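You operate a simulated robot arm through the tools that you are given. There is no shell and no other tool.

Carry out the task below with a simulated robot arm. There is one attempt and no reset: what you move stays moved.

JOB
Test at 1 g at the desk clipboard's frequency, save the point, then shut the shaker down.
Fine: the clipboard beside the shaker; frequency set before starting; level at zero when starting and when stopping; power off last.

The check looks at the end state, three seconds after you hand in, the way a careful person would. Anything else that was tipped, shoved, dropped, spilled or broken makes it a failure.

ROBOT AND FRAMES
A 7-joint arm with a two-finger parallel gripper, fixed in place. Base frame: the origin is at the foot of the arm, x ahead of it, y to its left, z up; the work surface is at about z = 730. Units: mm, degrees, N and s.
With the tool pointing down near the work surface it reaches from about 340 to 780 mm from the base axis. Its first joint turns from -143.0 to 143.0 degrees. Payload 3 kg.
The TCP is the grasp point between the finger pads, 30 mm short of the fingertips. In the tool frame z runs along the fingers and y along their closing line. The gripper opens to 110 mm. The fingers are 20 mm wide and 10 mm thick; the gripper's body (48 by 112 mm) begins 55 mm behind the TCP.
Orientation is told as [roll, pitch, yaw] about the base's x, y, z axes, in that order, counted from this pose: with the fingers straight down and closing along the base's y, the tool's x points along the base's -x, its y along +y and its z along -z.

CONTROLS
- The arm moves only by the tool send_rows. Its argument "moves" is a list of rows, each an object of numbers (a shift or turn left out is 0, a gripper value left out holds the last): "tx", "ty", "tz": the shift along the tool's x, y, z in units of 250 mm (1.0 is 250 mm); "wx", "wy", "wz": the turn, a rotation vector about the tool's x, y, z in units of 60 degrees (1.0 is 60 degrees); "grip": the finger opening in m, from 0 to 0.11. In form: [{"tx": .., "ty": .., "tz": .., "wx": .., "wy": .., "wz": .., "grip": ..}, ...]. A call has 1 to 20 rows; each row is the pose to reach, as a shift and turn from the pose commanded when the call began, along the tool's axes at that moment. A call with a number of a shift or a turn outside -1 to 1 is refused whole. Each row takes 0.2 s and may step no farther than 50 mm and 8.6 degrees from the row before; otherwise, or with a gripper value out of range, the whole call is refused. Where a pose cannot be reached the arm comes as near as it can. A force on the tool above 90 N (or 10 N above the force at the start of the call, whichever is more), or a blocked arm, ends the call early, and 0.2 s more pass. Each finger travels about 153 mm/s and halts on what it meets, pressing with about 42 N; the grip force reading is that of the motor and also rises with nothing between the fingers. The clock runs only during rows and for 0.2 s after the last one: add rows that repeat a pose to give the fingers time. The reply holds the time, the measured pose of the TCP, the force on the tool along the base axes, the opening and the grip force, in the units named above and with some noise, with the torque about the TCP (base axes, N m) and any sound that the robot's microphone picked up.
- Cameras (640 x 400 px; columns grow to the right, rows downward): "scene" is fixed at [50.5, -498.7, 1497.5]; the picture's right is [0.58, -0.81, 0.00], its down [-0.34, -0.24, -0.91] and it looks along [0.74, 0.53, -0.42] (base axes); focal length 330 px, centre (320, 200). "wrist" rides on the gripper at [72, 17, -103] in the tool frame; the picture's right is [-0.23, 0.97, 0.00], its down [-0.76, -0.18, -0.62] and it looks along [-0.61, -0.14, 0.78] (tool axes); focal length 222 px, centre (320, 200). There is no depth. A picture from a camera that has moved, and an enlarged one, comes with that camera's place and axes in the base frame and with its lens.
- camera(camera): a new picture of that camera. No time passes.
- raise_lower(by): slides the trunk up (or, below 0, down) by that many mm; the arm rides with it, the base frame stays. It gives what a move gives, with no picture.
- enlarge(camera, box): a new picture of the part [left, top, right, bottom] of that camera's present view, enlarged. No time passes.
- close_job(): hands the job in; it is judged then, once.

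Nothing tells you positions but the pictures and the camera data. Unless the task says otherwise, let go and move clear before handing in.

The tools are called as a command line: name --argument value ..., lists and objects as JSON in quotes. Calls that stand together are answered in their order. send_rows: Moves the arm, as the interface text tells. Its arguments: {"type":"object","properties":{"moves":{"type":"array","items":{"type":"object","properties":{"tx":{"type":"number"},"ty":{"type":"number"},"tz":{"type":"number"},"wx":{"type":"number"},"wy":{"type":"number"},"wz":{"type":"number"},"grip":{"type":"number"}}}}},"required":["moves"]} The other tools are called the same way: raise_lower (by) slides the trunk up or down; camera (camera) takes a picture; enlarge (camera, box) takes an enlarged picture of a part of a camera's view; close_job () hands the job in.

At the start:

```text
t: 0.0
tool_pos: [604.5, 21.6, 1234.2]
tool_rot: [0.0, 0.0, 0.0]
ft_force: [0.9, 0.1, -0.6]
moment: [0.0, 0.01, 0.02]
gripper_width: 110.0
grasp_force: 0.1
trunk travel left (down, up): [-425.0, 65.0]
```

scene: 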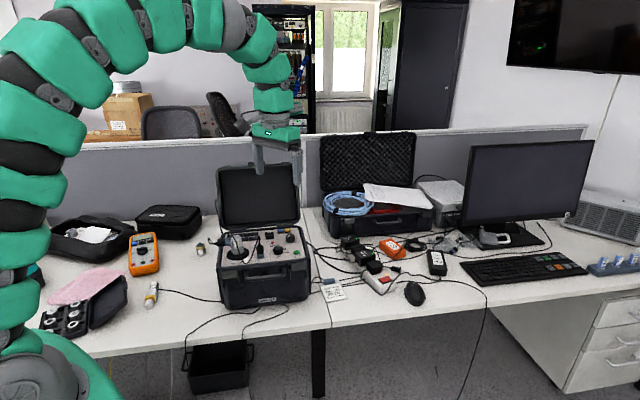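
wrist: 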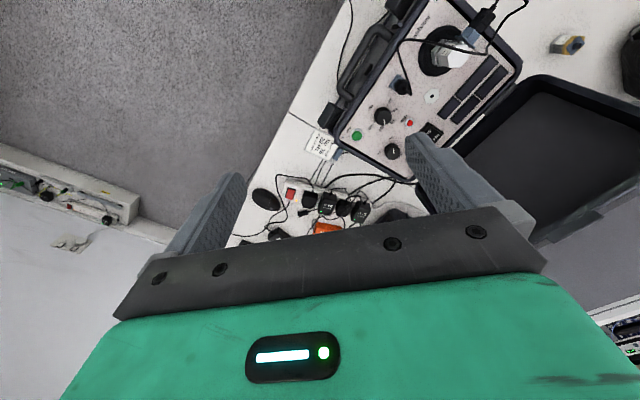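

I see a portable shaker calibrator in an open case on the desk, with a panel of knobs and buttons and a small card beside it. I'll zoom in on these before I move anything.

enlarge --camera "scene" --box '[210, 210, 350, 310]'

enlarge --camera "wrist" --box '[280, 0, 540, 180]'

enlarge --camera "scene" --box '[310, 265, 360, 310]'

enlarge --camera "scene" --box '[310, 160, 480, 310]'

```text
4.00 times, centred on (280, 260) of scene
camera zoom: at [50.5, -498.7, 1497.5], right [0.58, -0.81, 0.0], down [-0.34, -0.24, -0.91], along [0.74, 0.53, -0.42], focal length 1321 px, centre (480, -40)
```

zoom: 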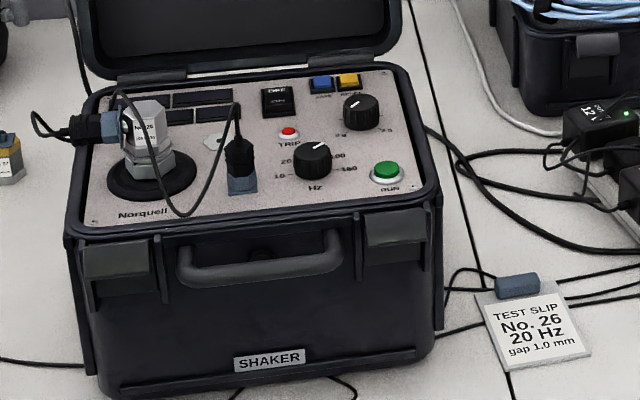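

```text
2.22 times, centred on (410, 90) of wrist
camera zoom: at [531.1, 39.6, 1338.9], right [0.23, 0.97, 0.0], down [0.76, -0.18, 0.62], along [0.61, -0.14, -0.78], focal length 494 px, centre (120, 444)
```

zoom: 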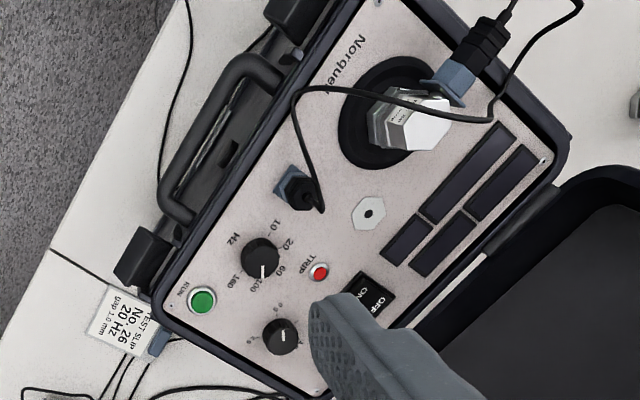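

```text
8.89 times, centred on (335, 288) of scene
camera zoom: at [50.5, -498.7, 1497.5], right [0.58, -0.81, 0.0], down [-0.34, -0.24, -0.91], along [0.74, 0.53, -0.42], focal length 2936 px, centre (187, -578)
```

zoom: 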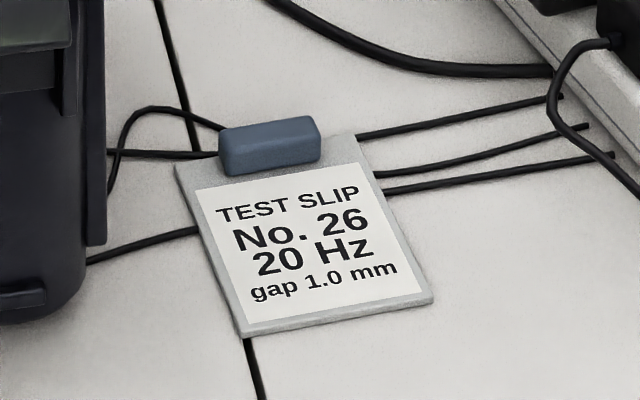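

```text
2.67 times, centred on (395, 235) of scene
camera zoom: at [50.5, -498.7, 1497.5], right [0.58, -0.81, 0.0], down [-0.34, -0.24, -0.91], along [0.74, 0.53, -0.42], focal length 881 px, centre (120, 107)
```

zoom: 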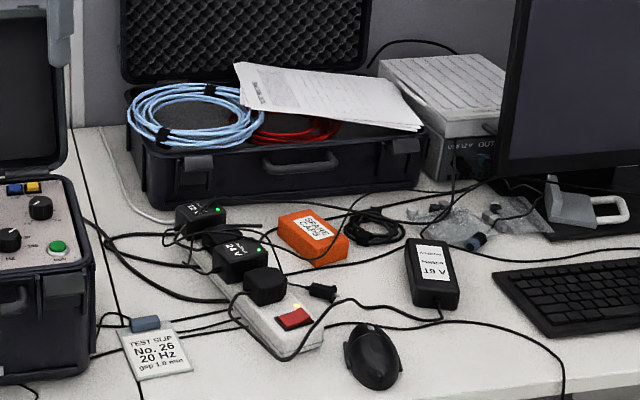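

The slip reads No. 26, 20 Hz. Next I need the panel labels and current knob positions, so I'm zooming in further.

enlarge --camera "scene" --box '[262, 224, 314, 258]'

enlarge --camera "scene" --box '[225, 225, 277, 265]'

enlarge --camera "wrist" --box '[340, 80, 430, 170]'

enlarge --camera "wrist" --box '[400, 10, 520, 140]'

enlarge --camera "scene" --box '[30, 190, 230, 340]'

```text
11.76 times, centred on (288, 241) of scene
camera zoom: at [50.5, -498.7, 1497.5], right [0.58, -0.81, 0.0], down [-0.34, -0.24, -0.91], along [0.74, 0.53, -0.42], focal length 3885 px, centre (696, -282)
```

zoom: 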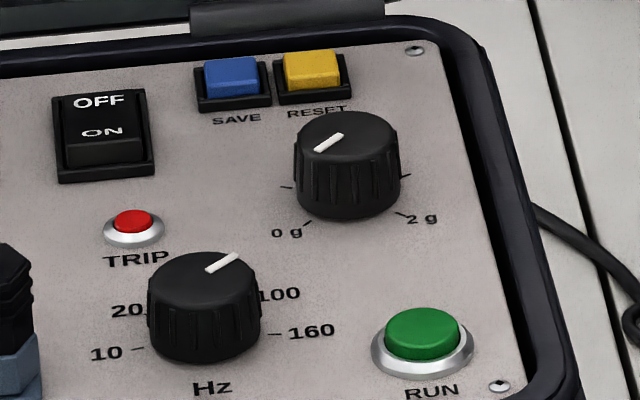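

```text
10.00 times, centred on (251, 245) of scene
camera zoom: at [50.5, -498.7, 1497.5], right [0.58, -0.81, 0.0], down [-0.34, -0.24, -0.91], along [0.74, 0.53, -0.42], focal length 3302 px, centre (1010, -250)
```

zoom: 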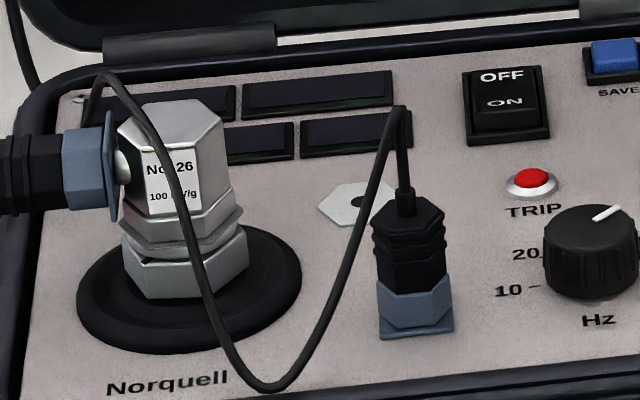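

```text
4.44 times, centred on (385, 125) of wrist
camera zoom: at [531.1, 39.6, 1338.9], right [0.23, 0.97, 0.0], down [0.76, -0.18, 0.62], along [0.61, -0.14, -0.78], focal length 987 px, centre (31, 533)
```

zoom: 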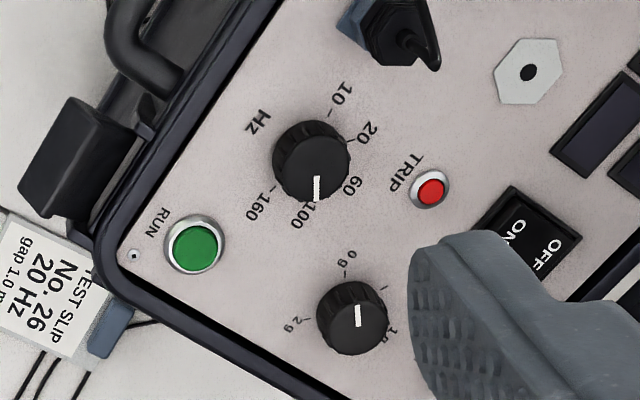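

```text
3.08 times, centred on (460, 75) of wrist
camera zoom: at [531.1, 39.6, 1338.9], right [0.23, 0.97, 0.0], down [0.76, -0.18, 0.62], along [0.61, -0.14, -0.78], focal length 684 px, centre (-111, 585)
```

zoom: 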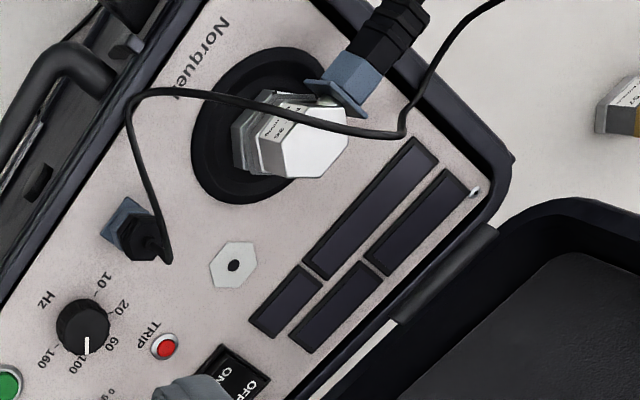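

```text
2.67 times, centred on (130, 265) of scene
camera zoom: at [50.5, -498.7, 1497.5], right [0.58, -0.81, 0.0], down [-0.34, -0.24, -0.91], along [0.74, 0.53, -0.42], focal length 881 px, centre (827, 27)
```

zoom: 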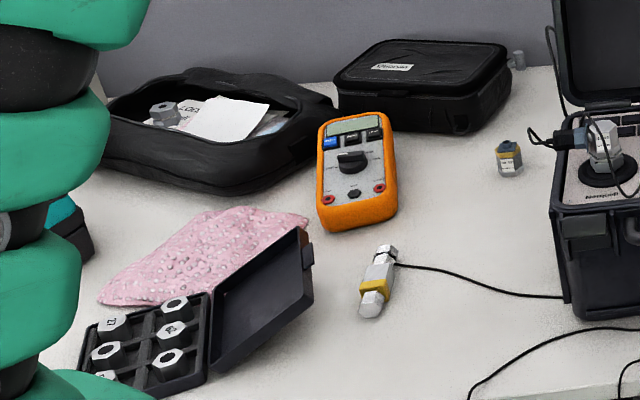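

enlarge --camera "scene" --box '[310, 225, 410, 300]'

enlarge --camera "scene" --box '[400, 215, 500, 300]'

enlarge --camera "scene" --box '[320, 170, 420, 240]'

camera --camera "wrist"

```text
5.33 times, centred on (360, 262) of scene
camera zoom: at [50.5, -498.7, 1497.5], right [0.58, -0.81, 0.0], down [-0.34, -0.24, -0.91], along [0.74, 0.53, -0.42], focal length 1761 px, centre (107, -133)
```

zoom: 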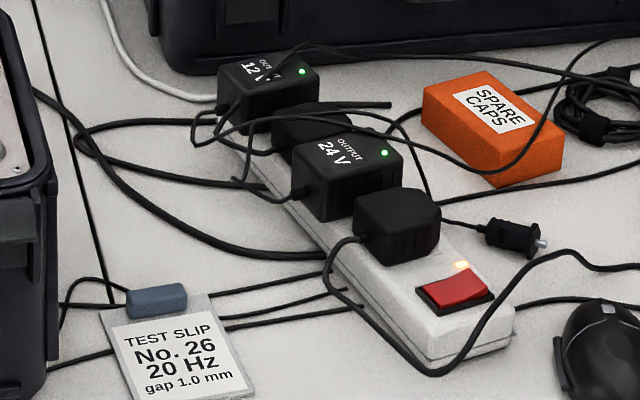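

```text
4.71 times, centred on (450, 258) of scene
camera zoom: at [50.5, -498.7, 1497.5], right [0.58, -0.81, 0.0], down [-0.34, -0.24, -0.91], along [0.74, 0.53, -0.42], focal length 1554 px, centre (-292, -71)
```

zoom: 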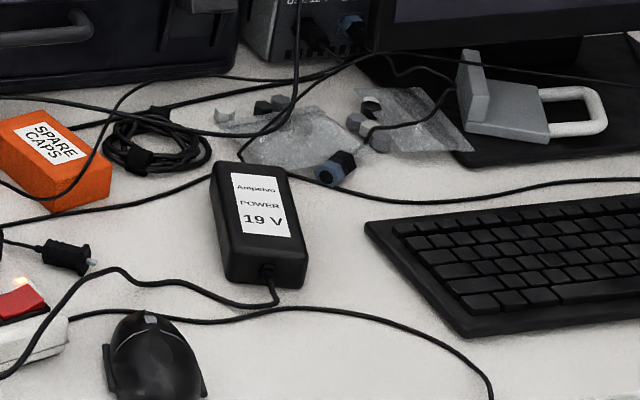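

```text
5.71 times, centred on (370, 205) of scene
camera zoom: at [50.5, -498.7, 1497.5], right [0.58, -0.81, 0.0], down [-0.34, -0.24, -0.91], along [0.74, 0.53, -0.42], focal length 1887 px, centre (34, 171)
```

zoom: 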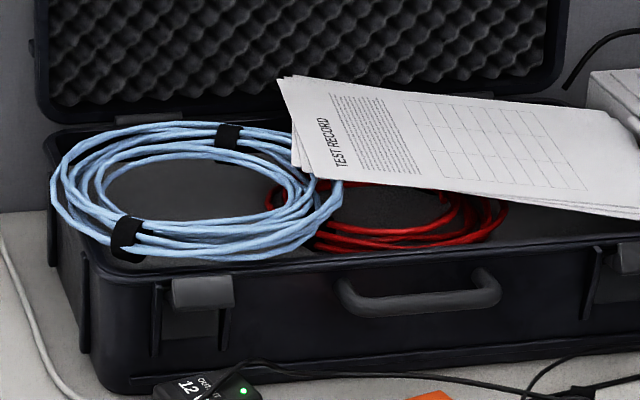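

```text
taken
camera wrist: at [531.1, 39.6, 1338.9], right [0.23, 0.97, 0.0], down [0.76, -0.18, 0.62], along [0.61, -0.14, -0.78], focal length 222 px, centre (320, 200)
```

wrist: 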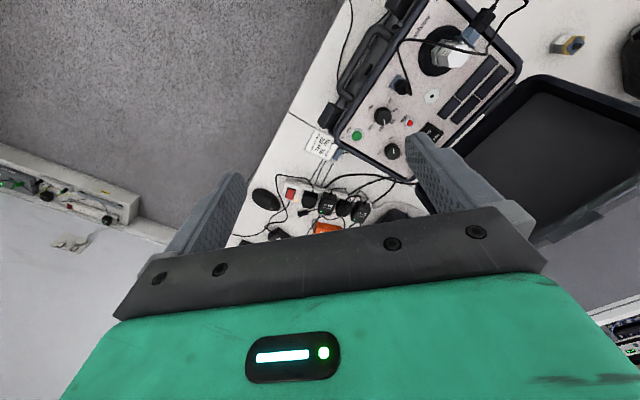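

enlarge --camera "scene" --box '[283, 230, 299, 240]'

enlarge --camera "wrist" --box '[380, 130, 412, 164]'

enlarge --camera "scene" --box '[205, 150, 315, 250]'

enlarge --camera "scene" --box '[262, 226, 280, 246]'

```text
16.00 times, centred on (291, 235) of scene
camera zoom: at [50.5, -498.7, 1497.5], right [0.58, -0.81, 0.0], down [-0.34, -0.24, -0.91], along [0.74, 0.53, -0.42], focal length 5284 px, centre (784, -360)
```

zoom: 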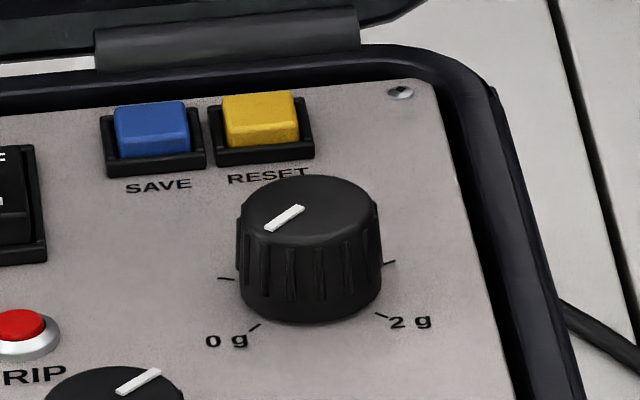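

```text
11.76 times, centred on (396, 147) of wrist
camera zoom: at [531.1, 39.6, 1338.9], right [0.23, 0.97, 0.0], down [0.76, -0.18, 0.62], along [0.61, -0.14, -0.78], focal length 2613 px, centre (-574, 824)
```

zoom: 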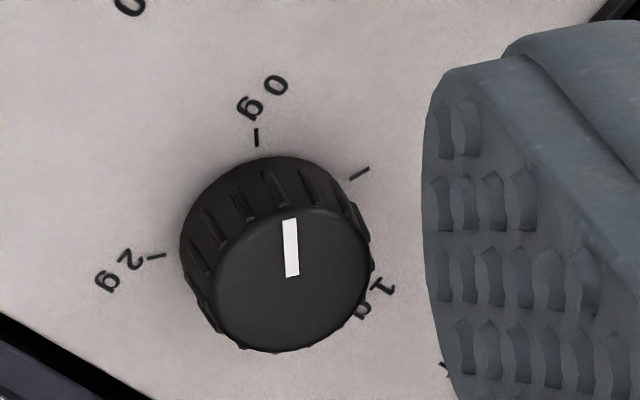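

```text
4.00 times, centred on (260, 200) of scene
camera zoom: at [50.5, -498.7, 1497.5], right [0.58, -0.81, 0.0], down [-0.34, -0.24, -0.91], along [0.74, 0.53, -0.42], focal length 1321 px, centre (560, 200)
```

zoom: 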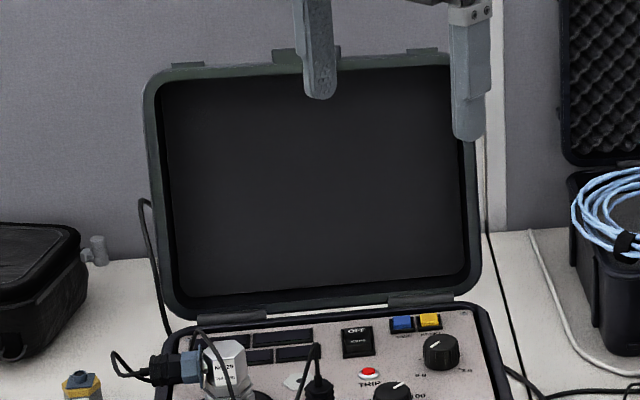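

```text
16.00 times, centred on (271, 236) of scene
camera zoom: at [50.5, -498.7, 1497.5], right [0.58, -0.81, 0.0], down [-0.34, -0.24, -0.91], along [0.74, 0.53, -0.42], focal length 5284 px, centre (1104, -376)
```

zoom: 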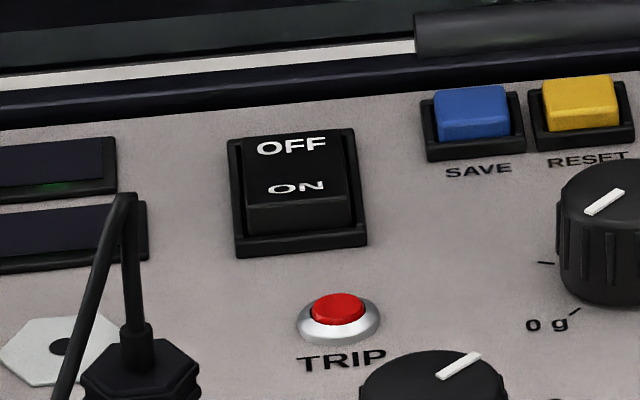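

The slip, the mounted sensor and the panel all agree on No. 26, and the target is 20 Hz. The Hz knob is at 100, the level pointer looks to be at 0 g, and the displays are dark, so power is off. By triangulation RUN is near (725,73,906), the Hz knob near (693,123,922) and the level knob near (767,137,925), with the case turned about 45°. I'll move above the panel for a closer look.

send_rows --moves '[{"tx": -0.057, "ty": 0.0675, "tz": 0.07, "grip": 0.11}, {"tx": -0.115, "ty": 0.135, "tz": 0.14}, {"tx": -0.172, "ty": 0.2025, "tz": 0.21}, {"tx": -0.23, "ty": 0.27, "tz": 0.28}, {"tx": -0.287, "ty": 0.3375, "tz": 0.35}, {"tx": -0.344, "ty": 0.405, "tz": 0.42}, {"tx": -0.344, "ty": 0.405, "tz": 0.42}]'

camera --camera "wrist"

camera --camera "scene"

```text
t: 1.6
tool_pos: [690.9, 123.2, 1128.1]
tool_rot: [0.0, 0.0, 0.1]
ft_force: [0.6, 0.1, 0.6]
moment: [-0.02, 0.03, 0.0]
gripper_width: 110.1
grasp_force: 0.1
trunk travel left (down, up): [-425.0, 65.0]
```

```text
taken
camera wrist: at [617.3, 141.2, 1233.5], right [0.23, 0.97, 0.0], down [0.76, -0.18, 0.62], along [0.61, -0.14, -0.78], focal length 222 px, centre (320, 200)
```

wrist: 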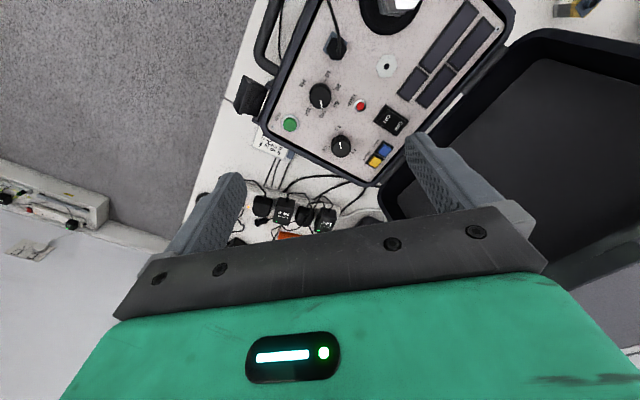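

```text
taken
```

scene: 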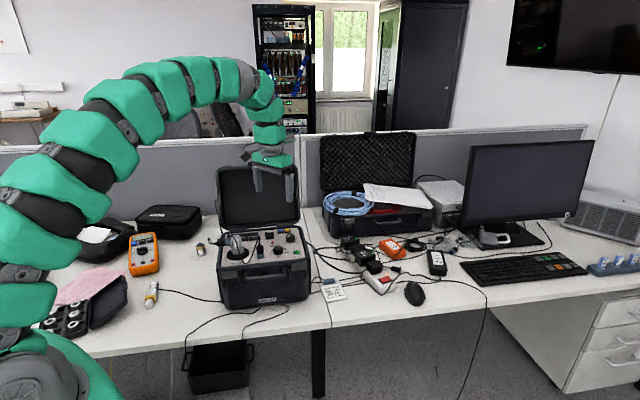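

The arm reached its target and the whole panel is now in the wrist view. I'll zoom in for accurate positions.

enlarge --camera "wrist" --box '[270, 60, 430, 180]'

enlarge --camera "wrist" --box '[320, 90, 420, 190]'

enlarge --camera "wrist" --box '[230, 0, 640, 220]'

```text
3.33 times, centred on (350, 120) of wrist
camera zoom: at [617.3, 141.2, 1233.5], right [0.23, 0.97, 0.0], down [0.76, -0.18, 0.62], along [0.61, -0.14, -0.78], focal length 740 px, centre (220, 467)
```

zoom: 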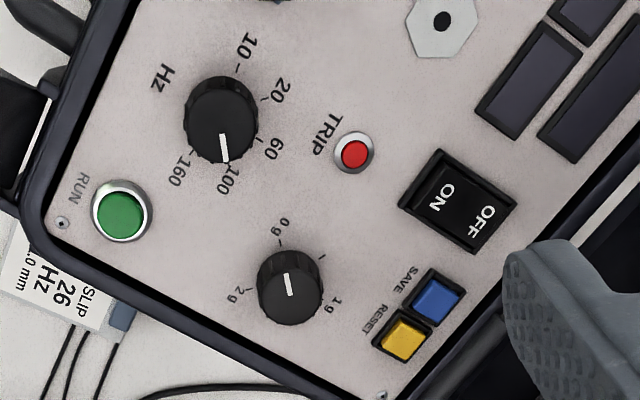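

```text
4.00 times, centred on (370, 140) of wrist
camera zoom: at [617.3, 141.2, 1233.5], right [0.23, 0.97, 0.0], down [0.76, -0.18, 0.62], along [0.61, -0.14, -0.78], focal length 888 px, centre (120, 440)
```

zoom: 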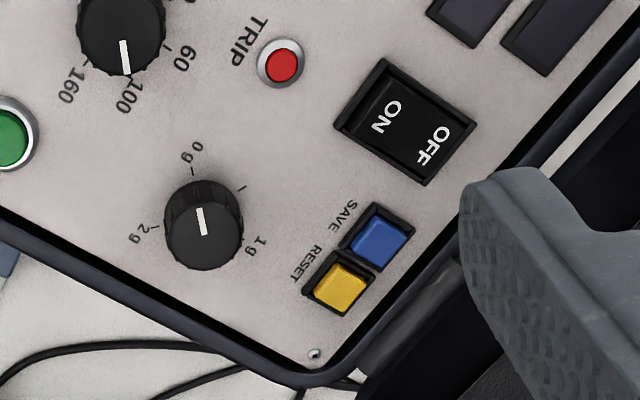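

```text
1.56 times, centred on (435, 110) of wrist
camera zoom: at [617.3, 141.2, 1233.5], right [0.23, 0.97, 0.0], down [0.76, -0.18, 0.62], along [0.61, -0.14, -0.78], focal length 347 px, centre (140, 340)
```

zoom: 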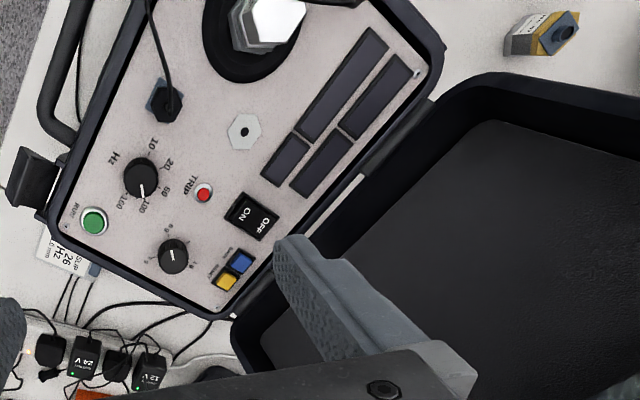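

Fixes so far: Hz knob (694,123), level knob (769.5,138), rocker centre (750,216), SAVE (791,203), panel z about 903. The lid stands nearly vertical behind the panel, so I'll yaw the tool 45° to line up with the case. Then I'll close the fingers and hover over the ON half of the rocker.

send_rows --moves '[{"tx": -0.03, "ty": 0.05, "tz": 0.06, "wz": -0.125, "grip": 0.0}, {"tx": -0.07, "ty": 0.115, "tz": 0.16, "wz": -0.25}, {"tx": -0.105, "ty": 0.175, "tz": 0.26, "wz": -0.375}, {"tx": -0.14, "ty": 0.23, "tz": 0.36, "wz": -0.5}, {"tx": -0.175, "ty": 0.285, "tz": 0.46, "wz": -0.625}, {"tx": -0.208, "ty": 0.344, "tz": 0.552, "wz": -0.75}, {"tx": -0.208, "ty": 0.344, "tz": 0.552, "wz": -0.75}, {"tx": -0.208, "ty": 0.344, "tz": 0.552, "wz": -0.75}]'

camera --camera "wrist"

enlarge --camera "scene" --box '[210, 140, 350, 270]'

```text
t: 3.4
tool_pos: [742.7, 210.3, 990.7]
tool_rot: [0.0, 0.0, 45.2]
ft_force: [-0.5, -0.1, 0.7]
moment: [0.01, 0.01, -0.02]
gripper_width: 0.1
grasp_force: 37.8
trunk travel left (down, up): [-425.0, 65.0]
```

```text
taken
camera wrist: at [678.2, 171.6, 1096.0], right [-0.53, 0.85, 0.0], down [0.66, 0.41, 0.62], along [0.53, 0.33, -0.78], focal length 222 px, centre (320, 200)
```

wrist: 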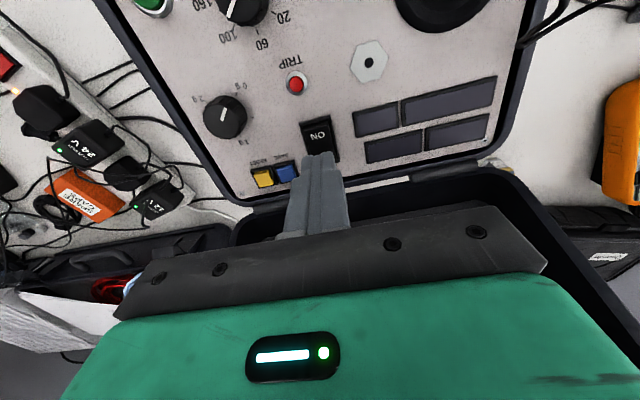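

```text
3.08 times, centred on (280, 205) of scene
camera zoom: at [50.5, -498.7, 1497.5], right [0.58, -0.81, 0.0], down [-0.34, -0.24, -0.91], along [0.74, 0.53, -0.42], focal length 1016 px, centre (443, 185)
```

zoom: 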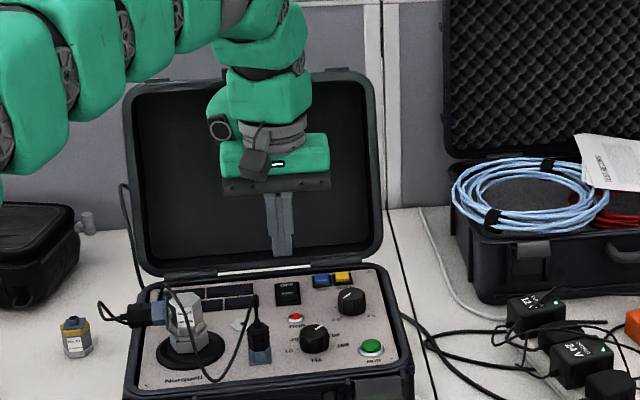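

enlarge --camera "wrist" --box '[240, 60, 400, 200]'

enlarge --camera "scene" --box '[255, 205, 305, 245]'

```text
2.86 times, centred on (320, 130) of wrist
camera zoom: at [678.2, 171.6, 1096.0], right [-0.53, 0.85, 0.0], down [0.66, 0.41, 0.62], along [0.53, 0.33, -0.78], focal length 635 px, centre (320, 400)
```

zoom: 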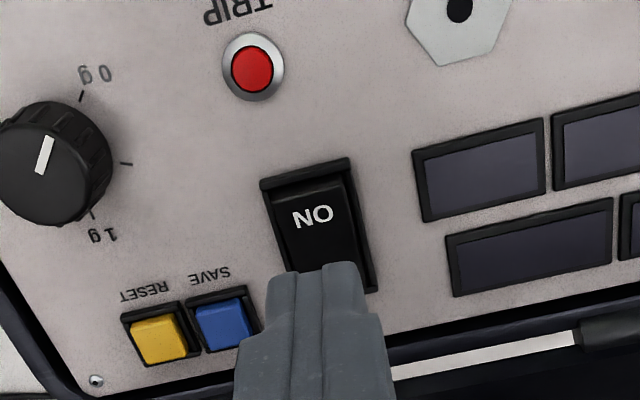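

```text
10.00 times, centred on (280, 225) of scene
camera zoom: at [50.5, -498.7, 1497.5], right [0.58, -0.81, 0.0], down [-0.34, -0.24, -0.91], along [0.74, 0.53, -0.42], focal length 3302 px, centre (720, -50)
```

zoom: 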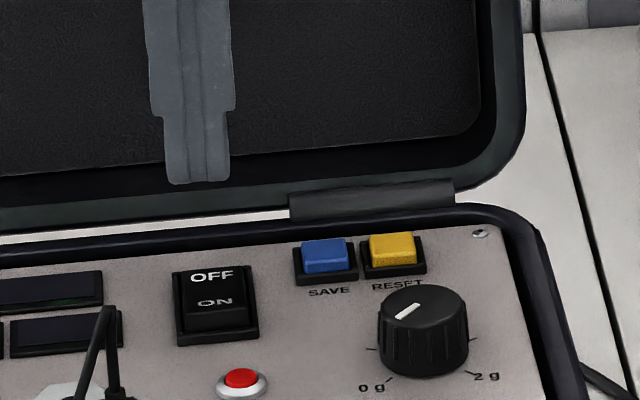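

The fingers are lined up with the ON half. I'll tilt 15° so only the front edge of the fingertips touches the rocker, drop to just above it and check.

send_rows --moves '[{"tx": 0.005, "ty": -0.002, "tz": 0.07, "wy": -0.125, "grip": 0.0}, {"tx": 0.0096, "ty": -0.0045, "tz": 0.143, "wy": -0.25}, {"tx": 0.0096, "ty": -0.0045, "tz": 0.143, "wy": -0.25}]'

enlarge --camera "wrist" --box '[220, 60, 420, 200]'

enlarge --camera "scene" --box '[255, 205, 305, 245]'

```text
t: 4.2
tool_pos: [741.5, 207.6, 954.9]
tool_rot: [0.1, -14.9, 45.2]
ft_force: [-0.6, -0.8, 0.4]
moment: [0.01, -0.02, 0.03]
gripper_width: 0.0
grasp_force: 37.9
trunk travel left (down, up): [-425.0, 65.0]
```

```text
2.86 times, centred on (320, 130) of wrist
camera zoom: at [659.9, 150.8, 1037.9], right [-0.53, 0.84, 0.06], down [0.53, 0.28, 0.8], along [0.66, 0.46, -0.6], focal length 635 px, centre (320, 400)
```

zoom: 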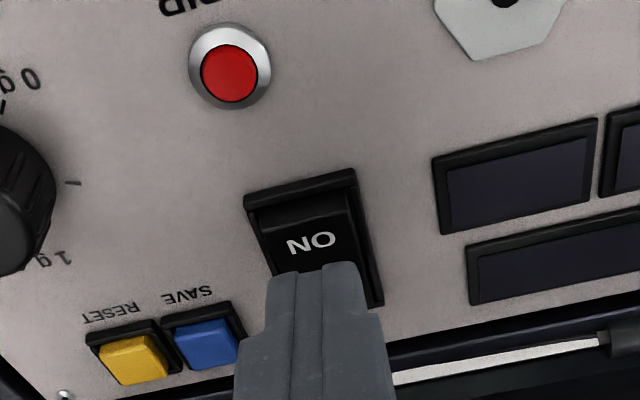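

```text
10.00 times, centred on (280, 225) of scene
camera zoom: at [50.5, -498.7, 1497.5], right [0.58, -0.81, 0.0], down [-0.34, -0.24, -0.91], along [0.74, 0.53, -0.42], focal length 3302 px, centre (720, -50)
```

zoom: 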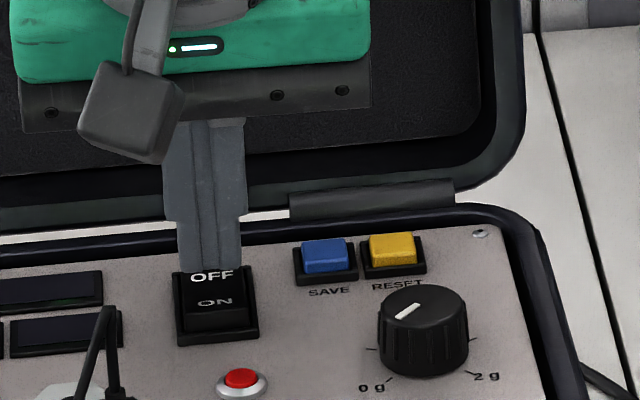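

send_rows --moves '[{"tx": 0.00207, "tz": 0.00773, "grip": 0.0}, {"tx": 0.00414, "tz": 0.01545}, {"tx": 0.00621, "tz": 0.02318}]'

enlarge --camera "scene" --box '[255, 205, 305, 245]'

```text
t: 5.0
tool_pos: [742.1, 207.2, 950.1]
tool_rot: [0.1, -15.0, 45.1]
ft_force: [0.5, -0.7, 0.7]
moment: [-0.04, 0.0, 0.01]
gripper_width: 0.1
grasp_force: 37.3
trunk travel left (down, up): [-425.0, 65.0]
```

```text
10.00 times, centred on (280, 225) of scene
camera zoom: at [50.5, -498.7, 1497.5], right [0.58, -0.81, 0.0], down [-0.34, -0.24, -0.91], along [0.74, 0.53, -0.42], focal length 3302 px, centre (720, -50)
```

zoom: 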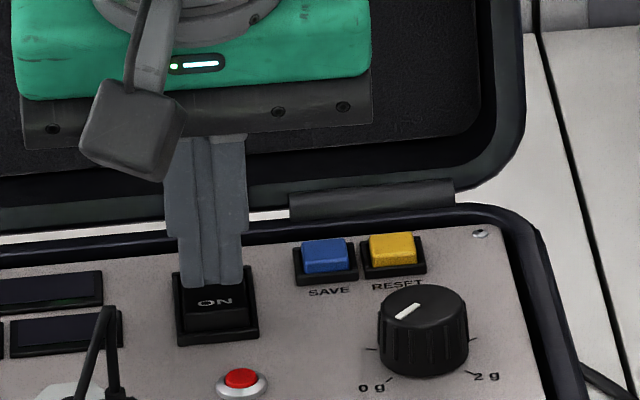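

send_rows --moves '[{"tx": 0.00155, "tz": 0.0058, "grip": 0.0}, {"tx": 0.0031, "tz": 0.0116}, {"tx": 0.00466, "tz": 0.01739}, {"tx": 0.00621, "tz": 0.02318}]'

enlarge --camera "scene" --box '[255, 205, 305, 245]'

```text
t: 6.0
tool_pos: [741.3, 206.5, 943.4]
tool_rot: [0.0, -15.0, 45.1]
ft_force: [0.2, -0.7, 0.2]
moment: [-0.04, 0.03, 0.02]
gripper_width: 0.0
grasp_force: 37.8
trunk travel left (down, up): [-425.0, 65.0]
```

```text
10.00 times, centred on (280, 225) of scene
camera zoom: at [50.5, -498.7, 1497.5], right [0.58, -0.81, 0.0], down [-0.34, -0.24, -0.91], along [0.74, 0.53, -0.42], focal length 3302 px, centre (720, -50)
```

zoom: 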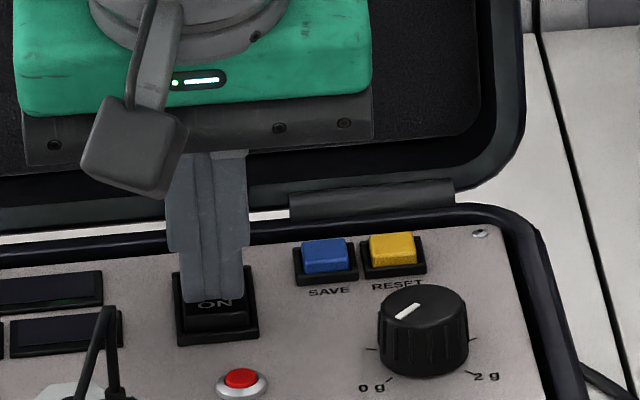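

send_rows --moves '[{"tx": 0.00104, "tz": 0.00386, "grip": 0.0}, {"tx": 0.00207, "tz": 0.00773}, {"tx": 0.0031, "tz": 0.0116}, {"tx": 0.00414, "tz": 0.01545}]'

enlarge --camera "scene" --box '[225, 205, 305, 255]'

```text
t: 7.0
tool_pos: [740.8, 207.9, 940.5]
tool_rot: [0.0, -15.1, 45.1]
ft_force: [-1.5, -1.4, 6.8]
moment: [0.03, 0.04, -0.11]
gripper_width: 0.1
grasp_force: 37.6
trunk travel left (down, up): [-425.0, 65.0]
```

```text
8.00 times, centred on (265, 230) of scene
camera zoom: at [50.5, -498.7, 1497.5], right [0.58, -0.81, 0.0], down [-0.34, -0.24, -0.91], along [0.74, 0.53, -0.42], focal length 2642 px, centre (760, -40)
```

zoom: 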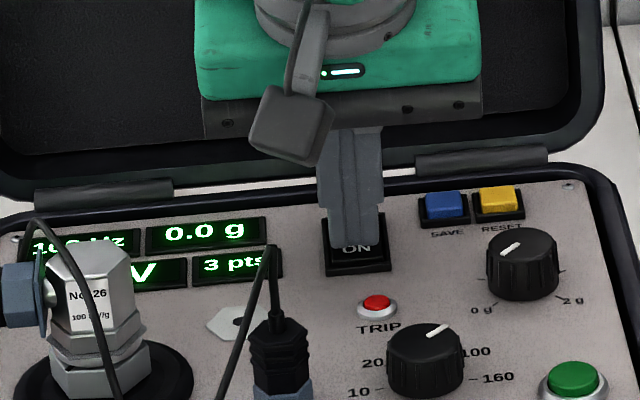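

The power is on: the displays show 100 Hz, 0.0 g, a voltage and "3 pts". I'll back off and come upright before going to the Hz knob.

send_rows --moves '[{"tx": -0.025, "tz": -0.093, "wy": 0.0, "grip": 0.0}, {"tx": -0.0621, "tz": -0.2318, "wy": 0.08}, {"tx": -0.0621, "tz": -0.2318, "wy": 0.17}, {"tx": -0.0621, "tz": -0.2318, "wy": 0.25}, {"tx": -0.0621, "tz": -0.2318, "wy": 0.25}]'

enlarge --camera "scene" --box '[225, 205, 315, 265]'

enlarge --camera "wrist" --box '[180, 0, 540, 220]'

```text
t: 8.2
tool_pos: [741.5, 206.4, 999.3]
tool_rot: [0.0, 0.0, 44.9]
ft_force: [-1.0, 0.3, -1.3]
moment: [-0.01, 0.01, 0.02]
gripper_width: 0.0
grasp_force: 36.9
trunk travel left (down, up): [-425.0, 65.0]
```

```text
6.67 times, centred on (270, 235) of scene
camera zoom: at [50.5, -498.7, 1497.5], right [0.58, -0.81, 0.0], down [-0.34, -0.24, -0.91], along [0.74, 0.53, -0.42], focal length 2202 px, centre (653, -33)
```

zoom: 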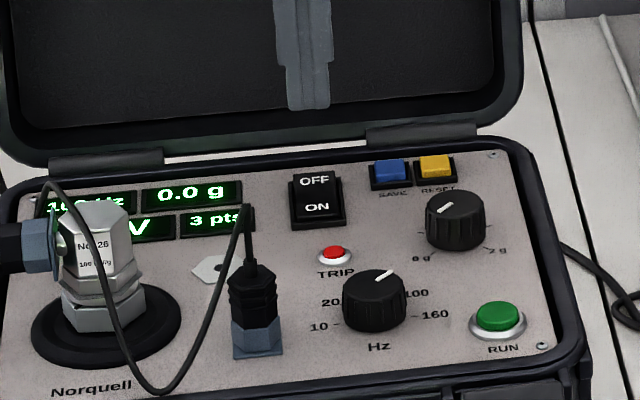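

```text
1.78 times, centred on (360, 110) of wrist
camera zoom: at [677.3, 167.8, 1104.5], right [-0.53, 0.85, 0.0], down [0.66, 0.41, 0.62], along [0.53, 0.33, -0.78], focal length 395 px, centre (249, 360)
```

zoom: 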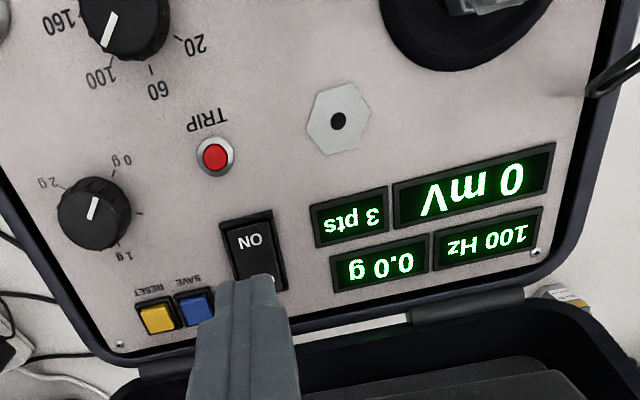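

Displays read 100 Hz, 0.0 g, 0 mV and 3 pts. Next I'll hover over the Hz knob at yaw 0 with the fingers open 50 mm.

send_rows --moves '[{"tx": 0.062, "ty": -0.017, "tz": 0.0, "wz": 0.125, "grip": 0.05}, {"tx": 0.124, "ty": -0.034, "tz": 0.0, "wz": 0.25}, {"tx": 0.186, "ty": -0.051, "tz": 0.01, "wz": 0.375}, {"tx": 0.248, "ty": -0.068, "tz": 0.02, "wz": 0.5}, {"tx": 0.31, "ty": -0.085, "tz": 0.03, "wz": 0.625}, {"tx": 0.371, "ty": -0.102, "tz": 0.036, "wz": 0.75}, {"tx": 0.371, "ty": -0.102, "tz": 0.036, "wz": 0.75}]'

camera --camera "wrist"

enlarge --camera "scene" --box '[225, 205, 315, 265]'

```text
t: 9.8
tool_pos: [692.6, 123.5, 989.1]
tool_rot: [-0.1, 0.1, 0.0]
ft_force: [-1.3, -0.2, 0.0]
moment: [0.02, -0.03, -0.01]
gripper_width: 50.2
grasp_force: 0.0
trunk travel left (down, up): [-425.0, 65.0]
```

```text
taken
camera wrist: at [619.8, 140.5, 1094.9], right [0.23, 0.97, 0.0], down [0.76, -0.18, 0.62], along [0.61, -0.14, -0.78], focal length 222 px, centre (320, 200)
```

wrist: 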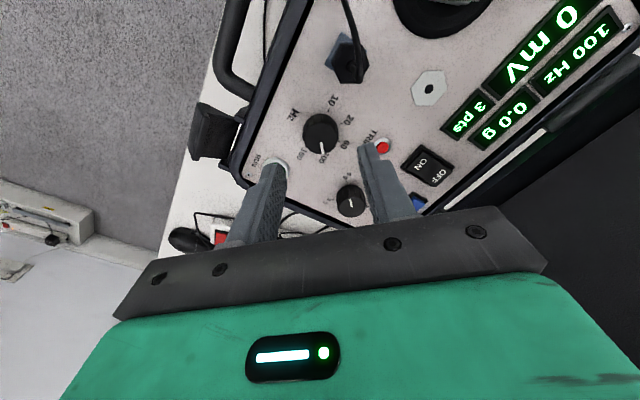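

```text
6.67 times, centred on (270, 235) of scene
camera zoom: at [50.5, -498.7, 1497.5], right [0.58, -0.81, 0.0], down [-0.34, -0.24, -0.91], along [0.74, 0.53, -0.42], focal length 2202 px, centre (653, -33)
```

zoom: 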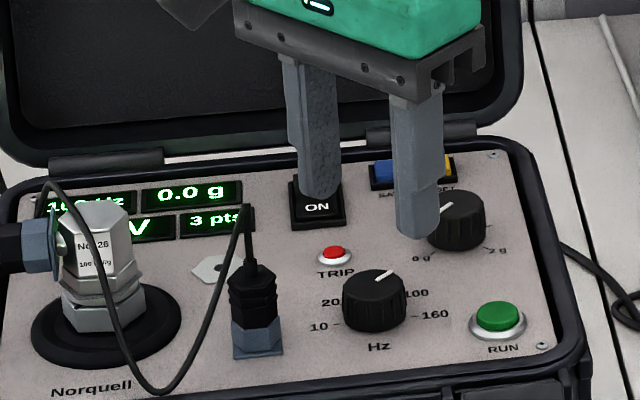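

enlarge --camera "wrist" --box '[260, 90, 420, 210]'

```text
3.33 times, centred on (340, 150) of wrist
camera zoom: at [619.8, 140.5, 1094.9], right [0.23, 0.97, 0.0], down [0.76, -0.18, 0.62], along [0.61, -0.14, -0.78], focal length 740 px, centre (253, 367)
```

zoom: 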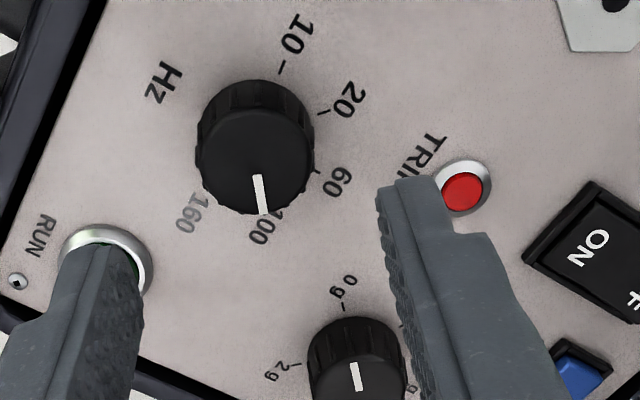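

send_rows --moves '[{"tx": -0.002, "ty": 0.002, "tz": 0.05, "grip": 0.05}, {"tx": -0.002, "ty": 0.002, "tz": 0.1}, {"tx": -0.002, "ty": 0.002, "tz": 0.14}, {"tx": -0.002, "ty": 0.002, "tz": 0.17}, {"tx": -0.002, "ty": 0.002, "tz": 0.19}]'

camera --camera "wrist"

enlarge --camera "scene" --box '[225, 205, 315, 265]'

```text
t: 11.0
tool_pos: [694.5, 124.6, 942.9]
tool_rot: [0.0, 0.0, 0.1]
ft_force: [-0.5, -0.2, 0.0]
moment: [-0.01, -0.01, 0.03]
gripper_width: 50.2
grasp_force: 0.0
trunk travel left (down, up): [-425.0, 65.0]
```

```text
taken
camera wrist: at [620.7, 141.1, 1047.9], right [0.23, 0.97, 0.0], down [0.76, -0.18, 0.62], along [0.61, -0.14, -0.78], focal length 222 px, centre (320, 200)
```

wrist: 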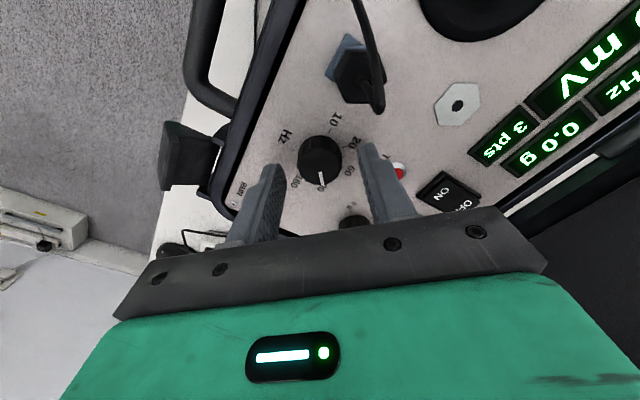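

```text
6.67 times, centred on (270, 235) of scene
camera zoom: at [50.5, -498.7, 1497.5], right [0.58, -0.81, 0.0], down [-0.34, -0.24, -0.91], along [0.74, 0.53, -0.42], focal length 2202 px, centre (653, -33)
```

zoom: 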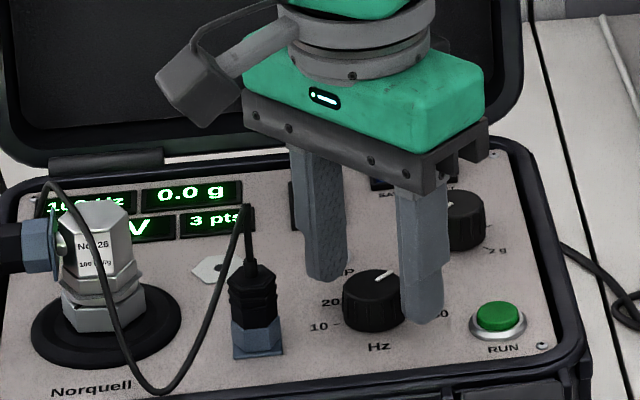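

enlarge --camera "wrist" --box '[240, 110, 420, 230]'

```text
3.33 times, centred on (330, 170) of wrist
camera zoom: at [620.7, 141.1, 1047.9], right [0.23, 0.97, 0.0], down [0.76, -0.18, 0.62], along [0.61, -0.14, -0.78], focal length 740 px, centre (287, 300)
```

zoom: 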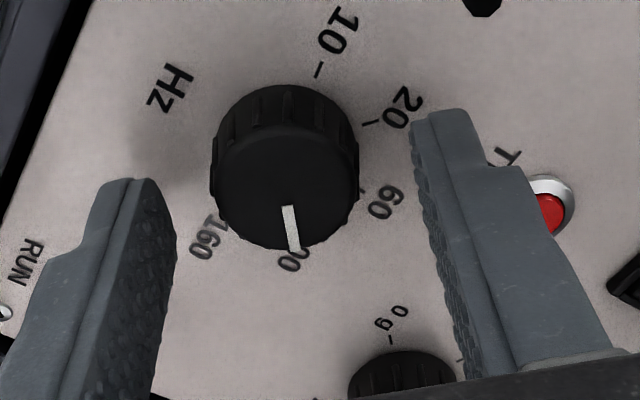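

The fingers straddle the knob. I'll shift 2 mm toward the base to centre on it, drop 3 mm and close.

send_rows --moves '[{"tx": 0.007, "ty": -0.001, "tz": 0.006, "grip": 0.05}, {"tx": 0.007, "ty": -0.001, "tz": 0.012, "grip": 0.02}, {"tx": 0.007, "ty": -0.001, "tz": 0.012, "grip": 0.02}, {"tx": 0.007, "ty": -0.001, "tz": 0.012, "grip": 0.02}]'

enlarge --camera "wrist" --box '[240, 110, 420, 230]'

```text
t: 12.0
tool_pos: [692.5, 124.1, 940.9]
tool_rot: [-0.1, -0.1, 0.0]
ft_force: [-1.2, -1.0, 13.0]
moment: [-0.03, 0.58, 0.01]
gripper_width: 28.4
grasp_force: 42.2
trunk travel left (down, up): [-425.0, 65.0]
```

```text
3.33 times, centred on (330, 170) of wrist
camera zoom: at [618.6, 140.9, 1045.8], right [0.23, 0.97, 0.0], down [0.76, -0.18, 0.62], along [0.61, -0.14, -0.78], focal length 740 px, centre (287, 300)
```

zoom: 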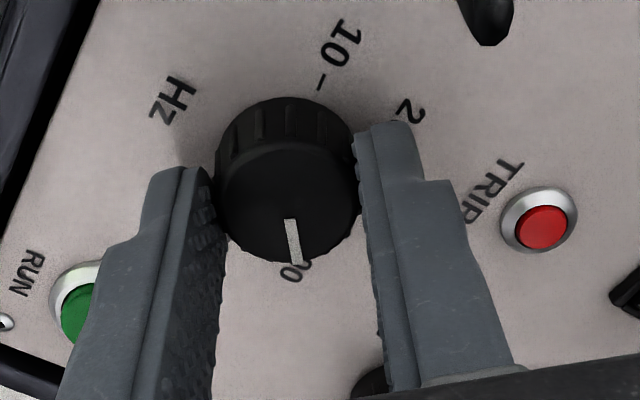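

Gripped: opening 28.4 mm. There's a 13 N upward load with a moment, so I'll check for any contact before I turn the knob.

enlarge --camera "scene" --box '[225, 195, 315, 265]'

enlarge --camera "scene" --box '[240, 225, 290, 260]'

camera --camera "wrist"

```text
5.71 times, centred on (270, 230) of scene
camera zoom: at [50.5, -498.7, 1497.5], right [0.58, -0.81, 0.0], down [-0.34, -0.24, -0.91], along [0.74, 0.53, -0.42], focal length 1887 px, centre (606, 29)
```

zoom: 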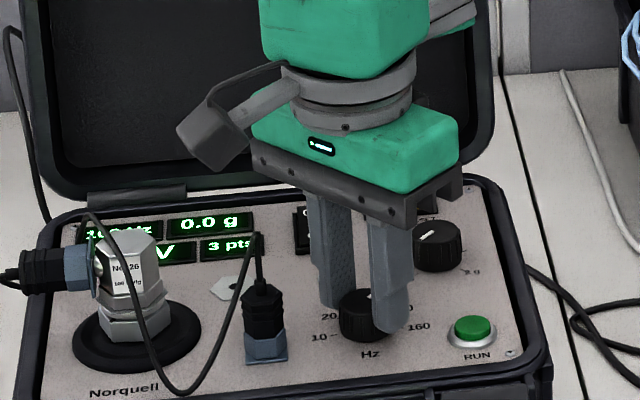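

```text
11.43 times, centred on (265, 242) of scene
camera zoom: at [50.5, -498.7, 1497.5], right [0.58, -0.81, 0.0], down [-0.34, -0.24, -0.91], along [0.74, 0.53, -0.42], focal length 3774 px, centre (949, -286)
```

zoom: 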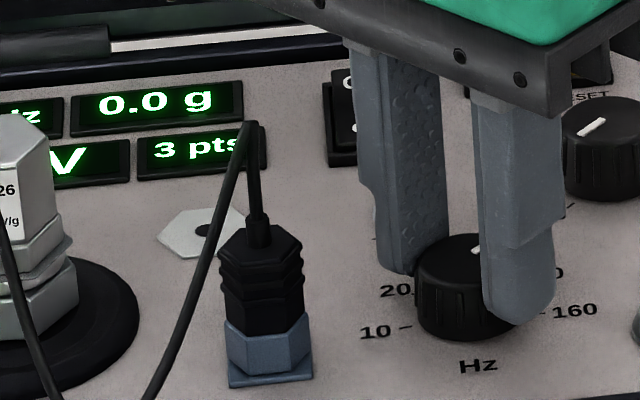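

```text
taken
camera wrist: at [618.6, 140.9, 1045.8], right [0.23, 0.97, 0.0], down [0.76, -0.18, 0.62], along [0.61, -0.14, -0.78], focal length 222 px, centre (320, 200)
```

wrist: 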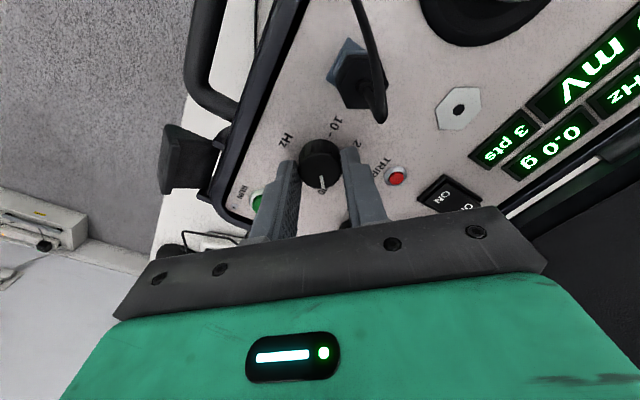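

Nothing but the knob is touching, so the load is just grip friction. I'll turn it 45° counter-clockwise as a first step.

send_rows --moves '[{"wz": -0.125, "grip": 0.02}, {"wz": -0.25}, {"wz": -0.375}, {"wz": -0.5}, {"wz": -0.625}, {"wz": -0.75}]'

enlarge --camera "wrist" --box '[180, 60, 540, 260]'

enlarge --camera "scene" --box '[225, 195, 315, 265]'

```text
t: 13.4
tool_pos: [693.0, 123.1, 940.3]
tool_rot: [-0.1, -0.1, 45.2]
ft_force: [8.2, -5.9, 22.6]
moment: [-0.51, -0.01, 0.01]
gripper_width: 28.4
grasp_force: 42.5
trunk travel left (down, up): [-425.0, 65.0]
```

```text
1.78 times, centred on (360, 160) of wrist
camera zoom: at [628.1, 84.0, 1045.7], right [-0.53, 0.85, 0.0], down [0.66, 0.41, 0.62], along [0.53, 0.33, -0.78], focal length 395 px, centre (249, 271)
```

zoom: 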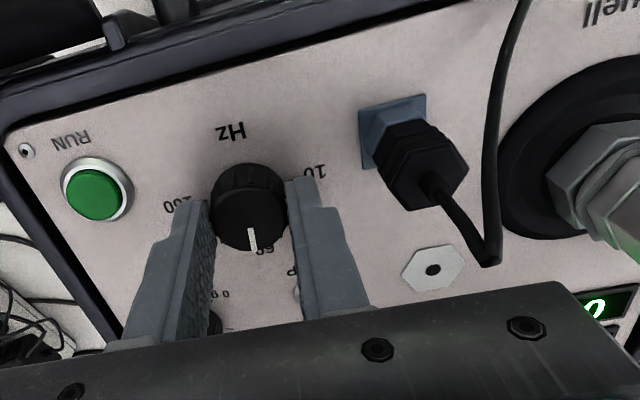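

```text
5.71 times, centred on (270, 230) of scene
camera zoom: at [50.5, -498.7, 1497.5], right [0.58, -0.81, 0.0], down [-0.34, -0.24, -0.91], along [0.74, 0.53, -0.42], focal length 1887 px, centre (606, 29)
```

zoom: 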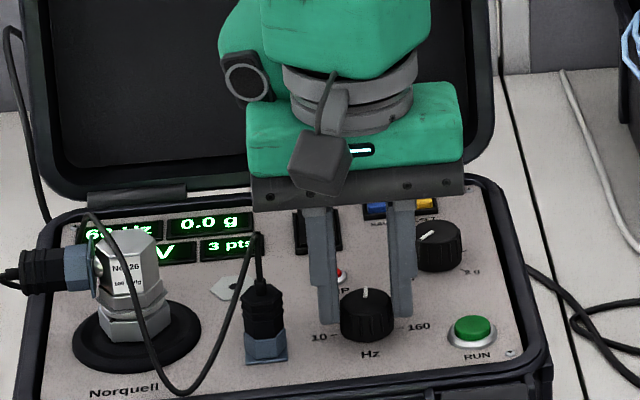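

The display now reads 60 Hz and the knob follows the gripper. Another 45° should reach 20 Hz.

send_rows --moves '[{"wz": -0.125, "grip": 0.02}, {"wz": -0.25}, {"wz": -0.375}, {"wz": -0.5}, {"wz": -0.625}, {"wz": -0.75}]'

enlarge --camera "wrist" --box '[180, 60, 540, 260]'

enlarge --camera "scene" --box '[225, 195, 315, 265]'

```text
t: 14.8
tool_pos: [693.9, 121.5, 940.5]
tool_rot: [-0.2, 0.0, 90.3]
ft_force: [18.4, -10.8, 24.3]
moment: [-0.13, -0.68, -0.02]
gripper_width: 28.3
grasp_force: 42.0
trunk travel left (down, up): [-425.0, 65.0]
```

```text
1.78 times, centred on (360, 160) of wrist
camera zoom: at [675.2, 50.6, 1045.7], right [-0.97, 0.22, 0.0], down [0.17, 0.76, 0.62], along [0.14, 0.61, -0.78], focal length 395 px, centre (249, 271)
```

zoom: 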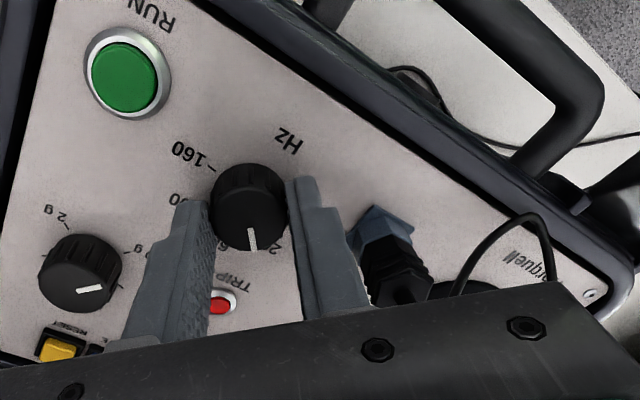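

```text
5.71 times, centred on (270, 230) of scene
camera zoom: at [50.5, -498.7, 1497.5], right [0.58, -0.81, 0.0], down [-0.34, -0.24, -0.91], along [0.74, 0.53, -0.42], focal length 1887 px, centre (606, 29)
```

zoom: 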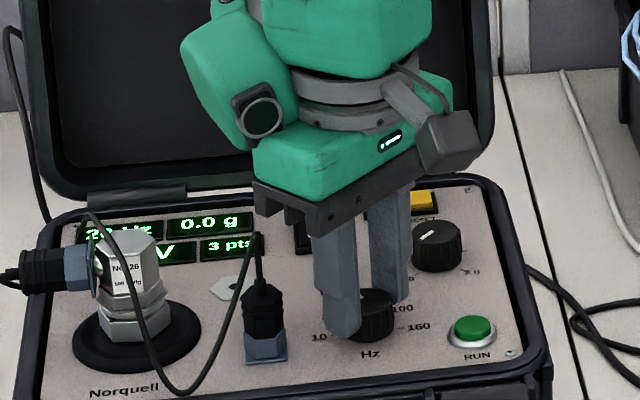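

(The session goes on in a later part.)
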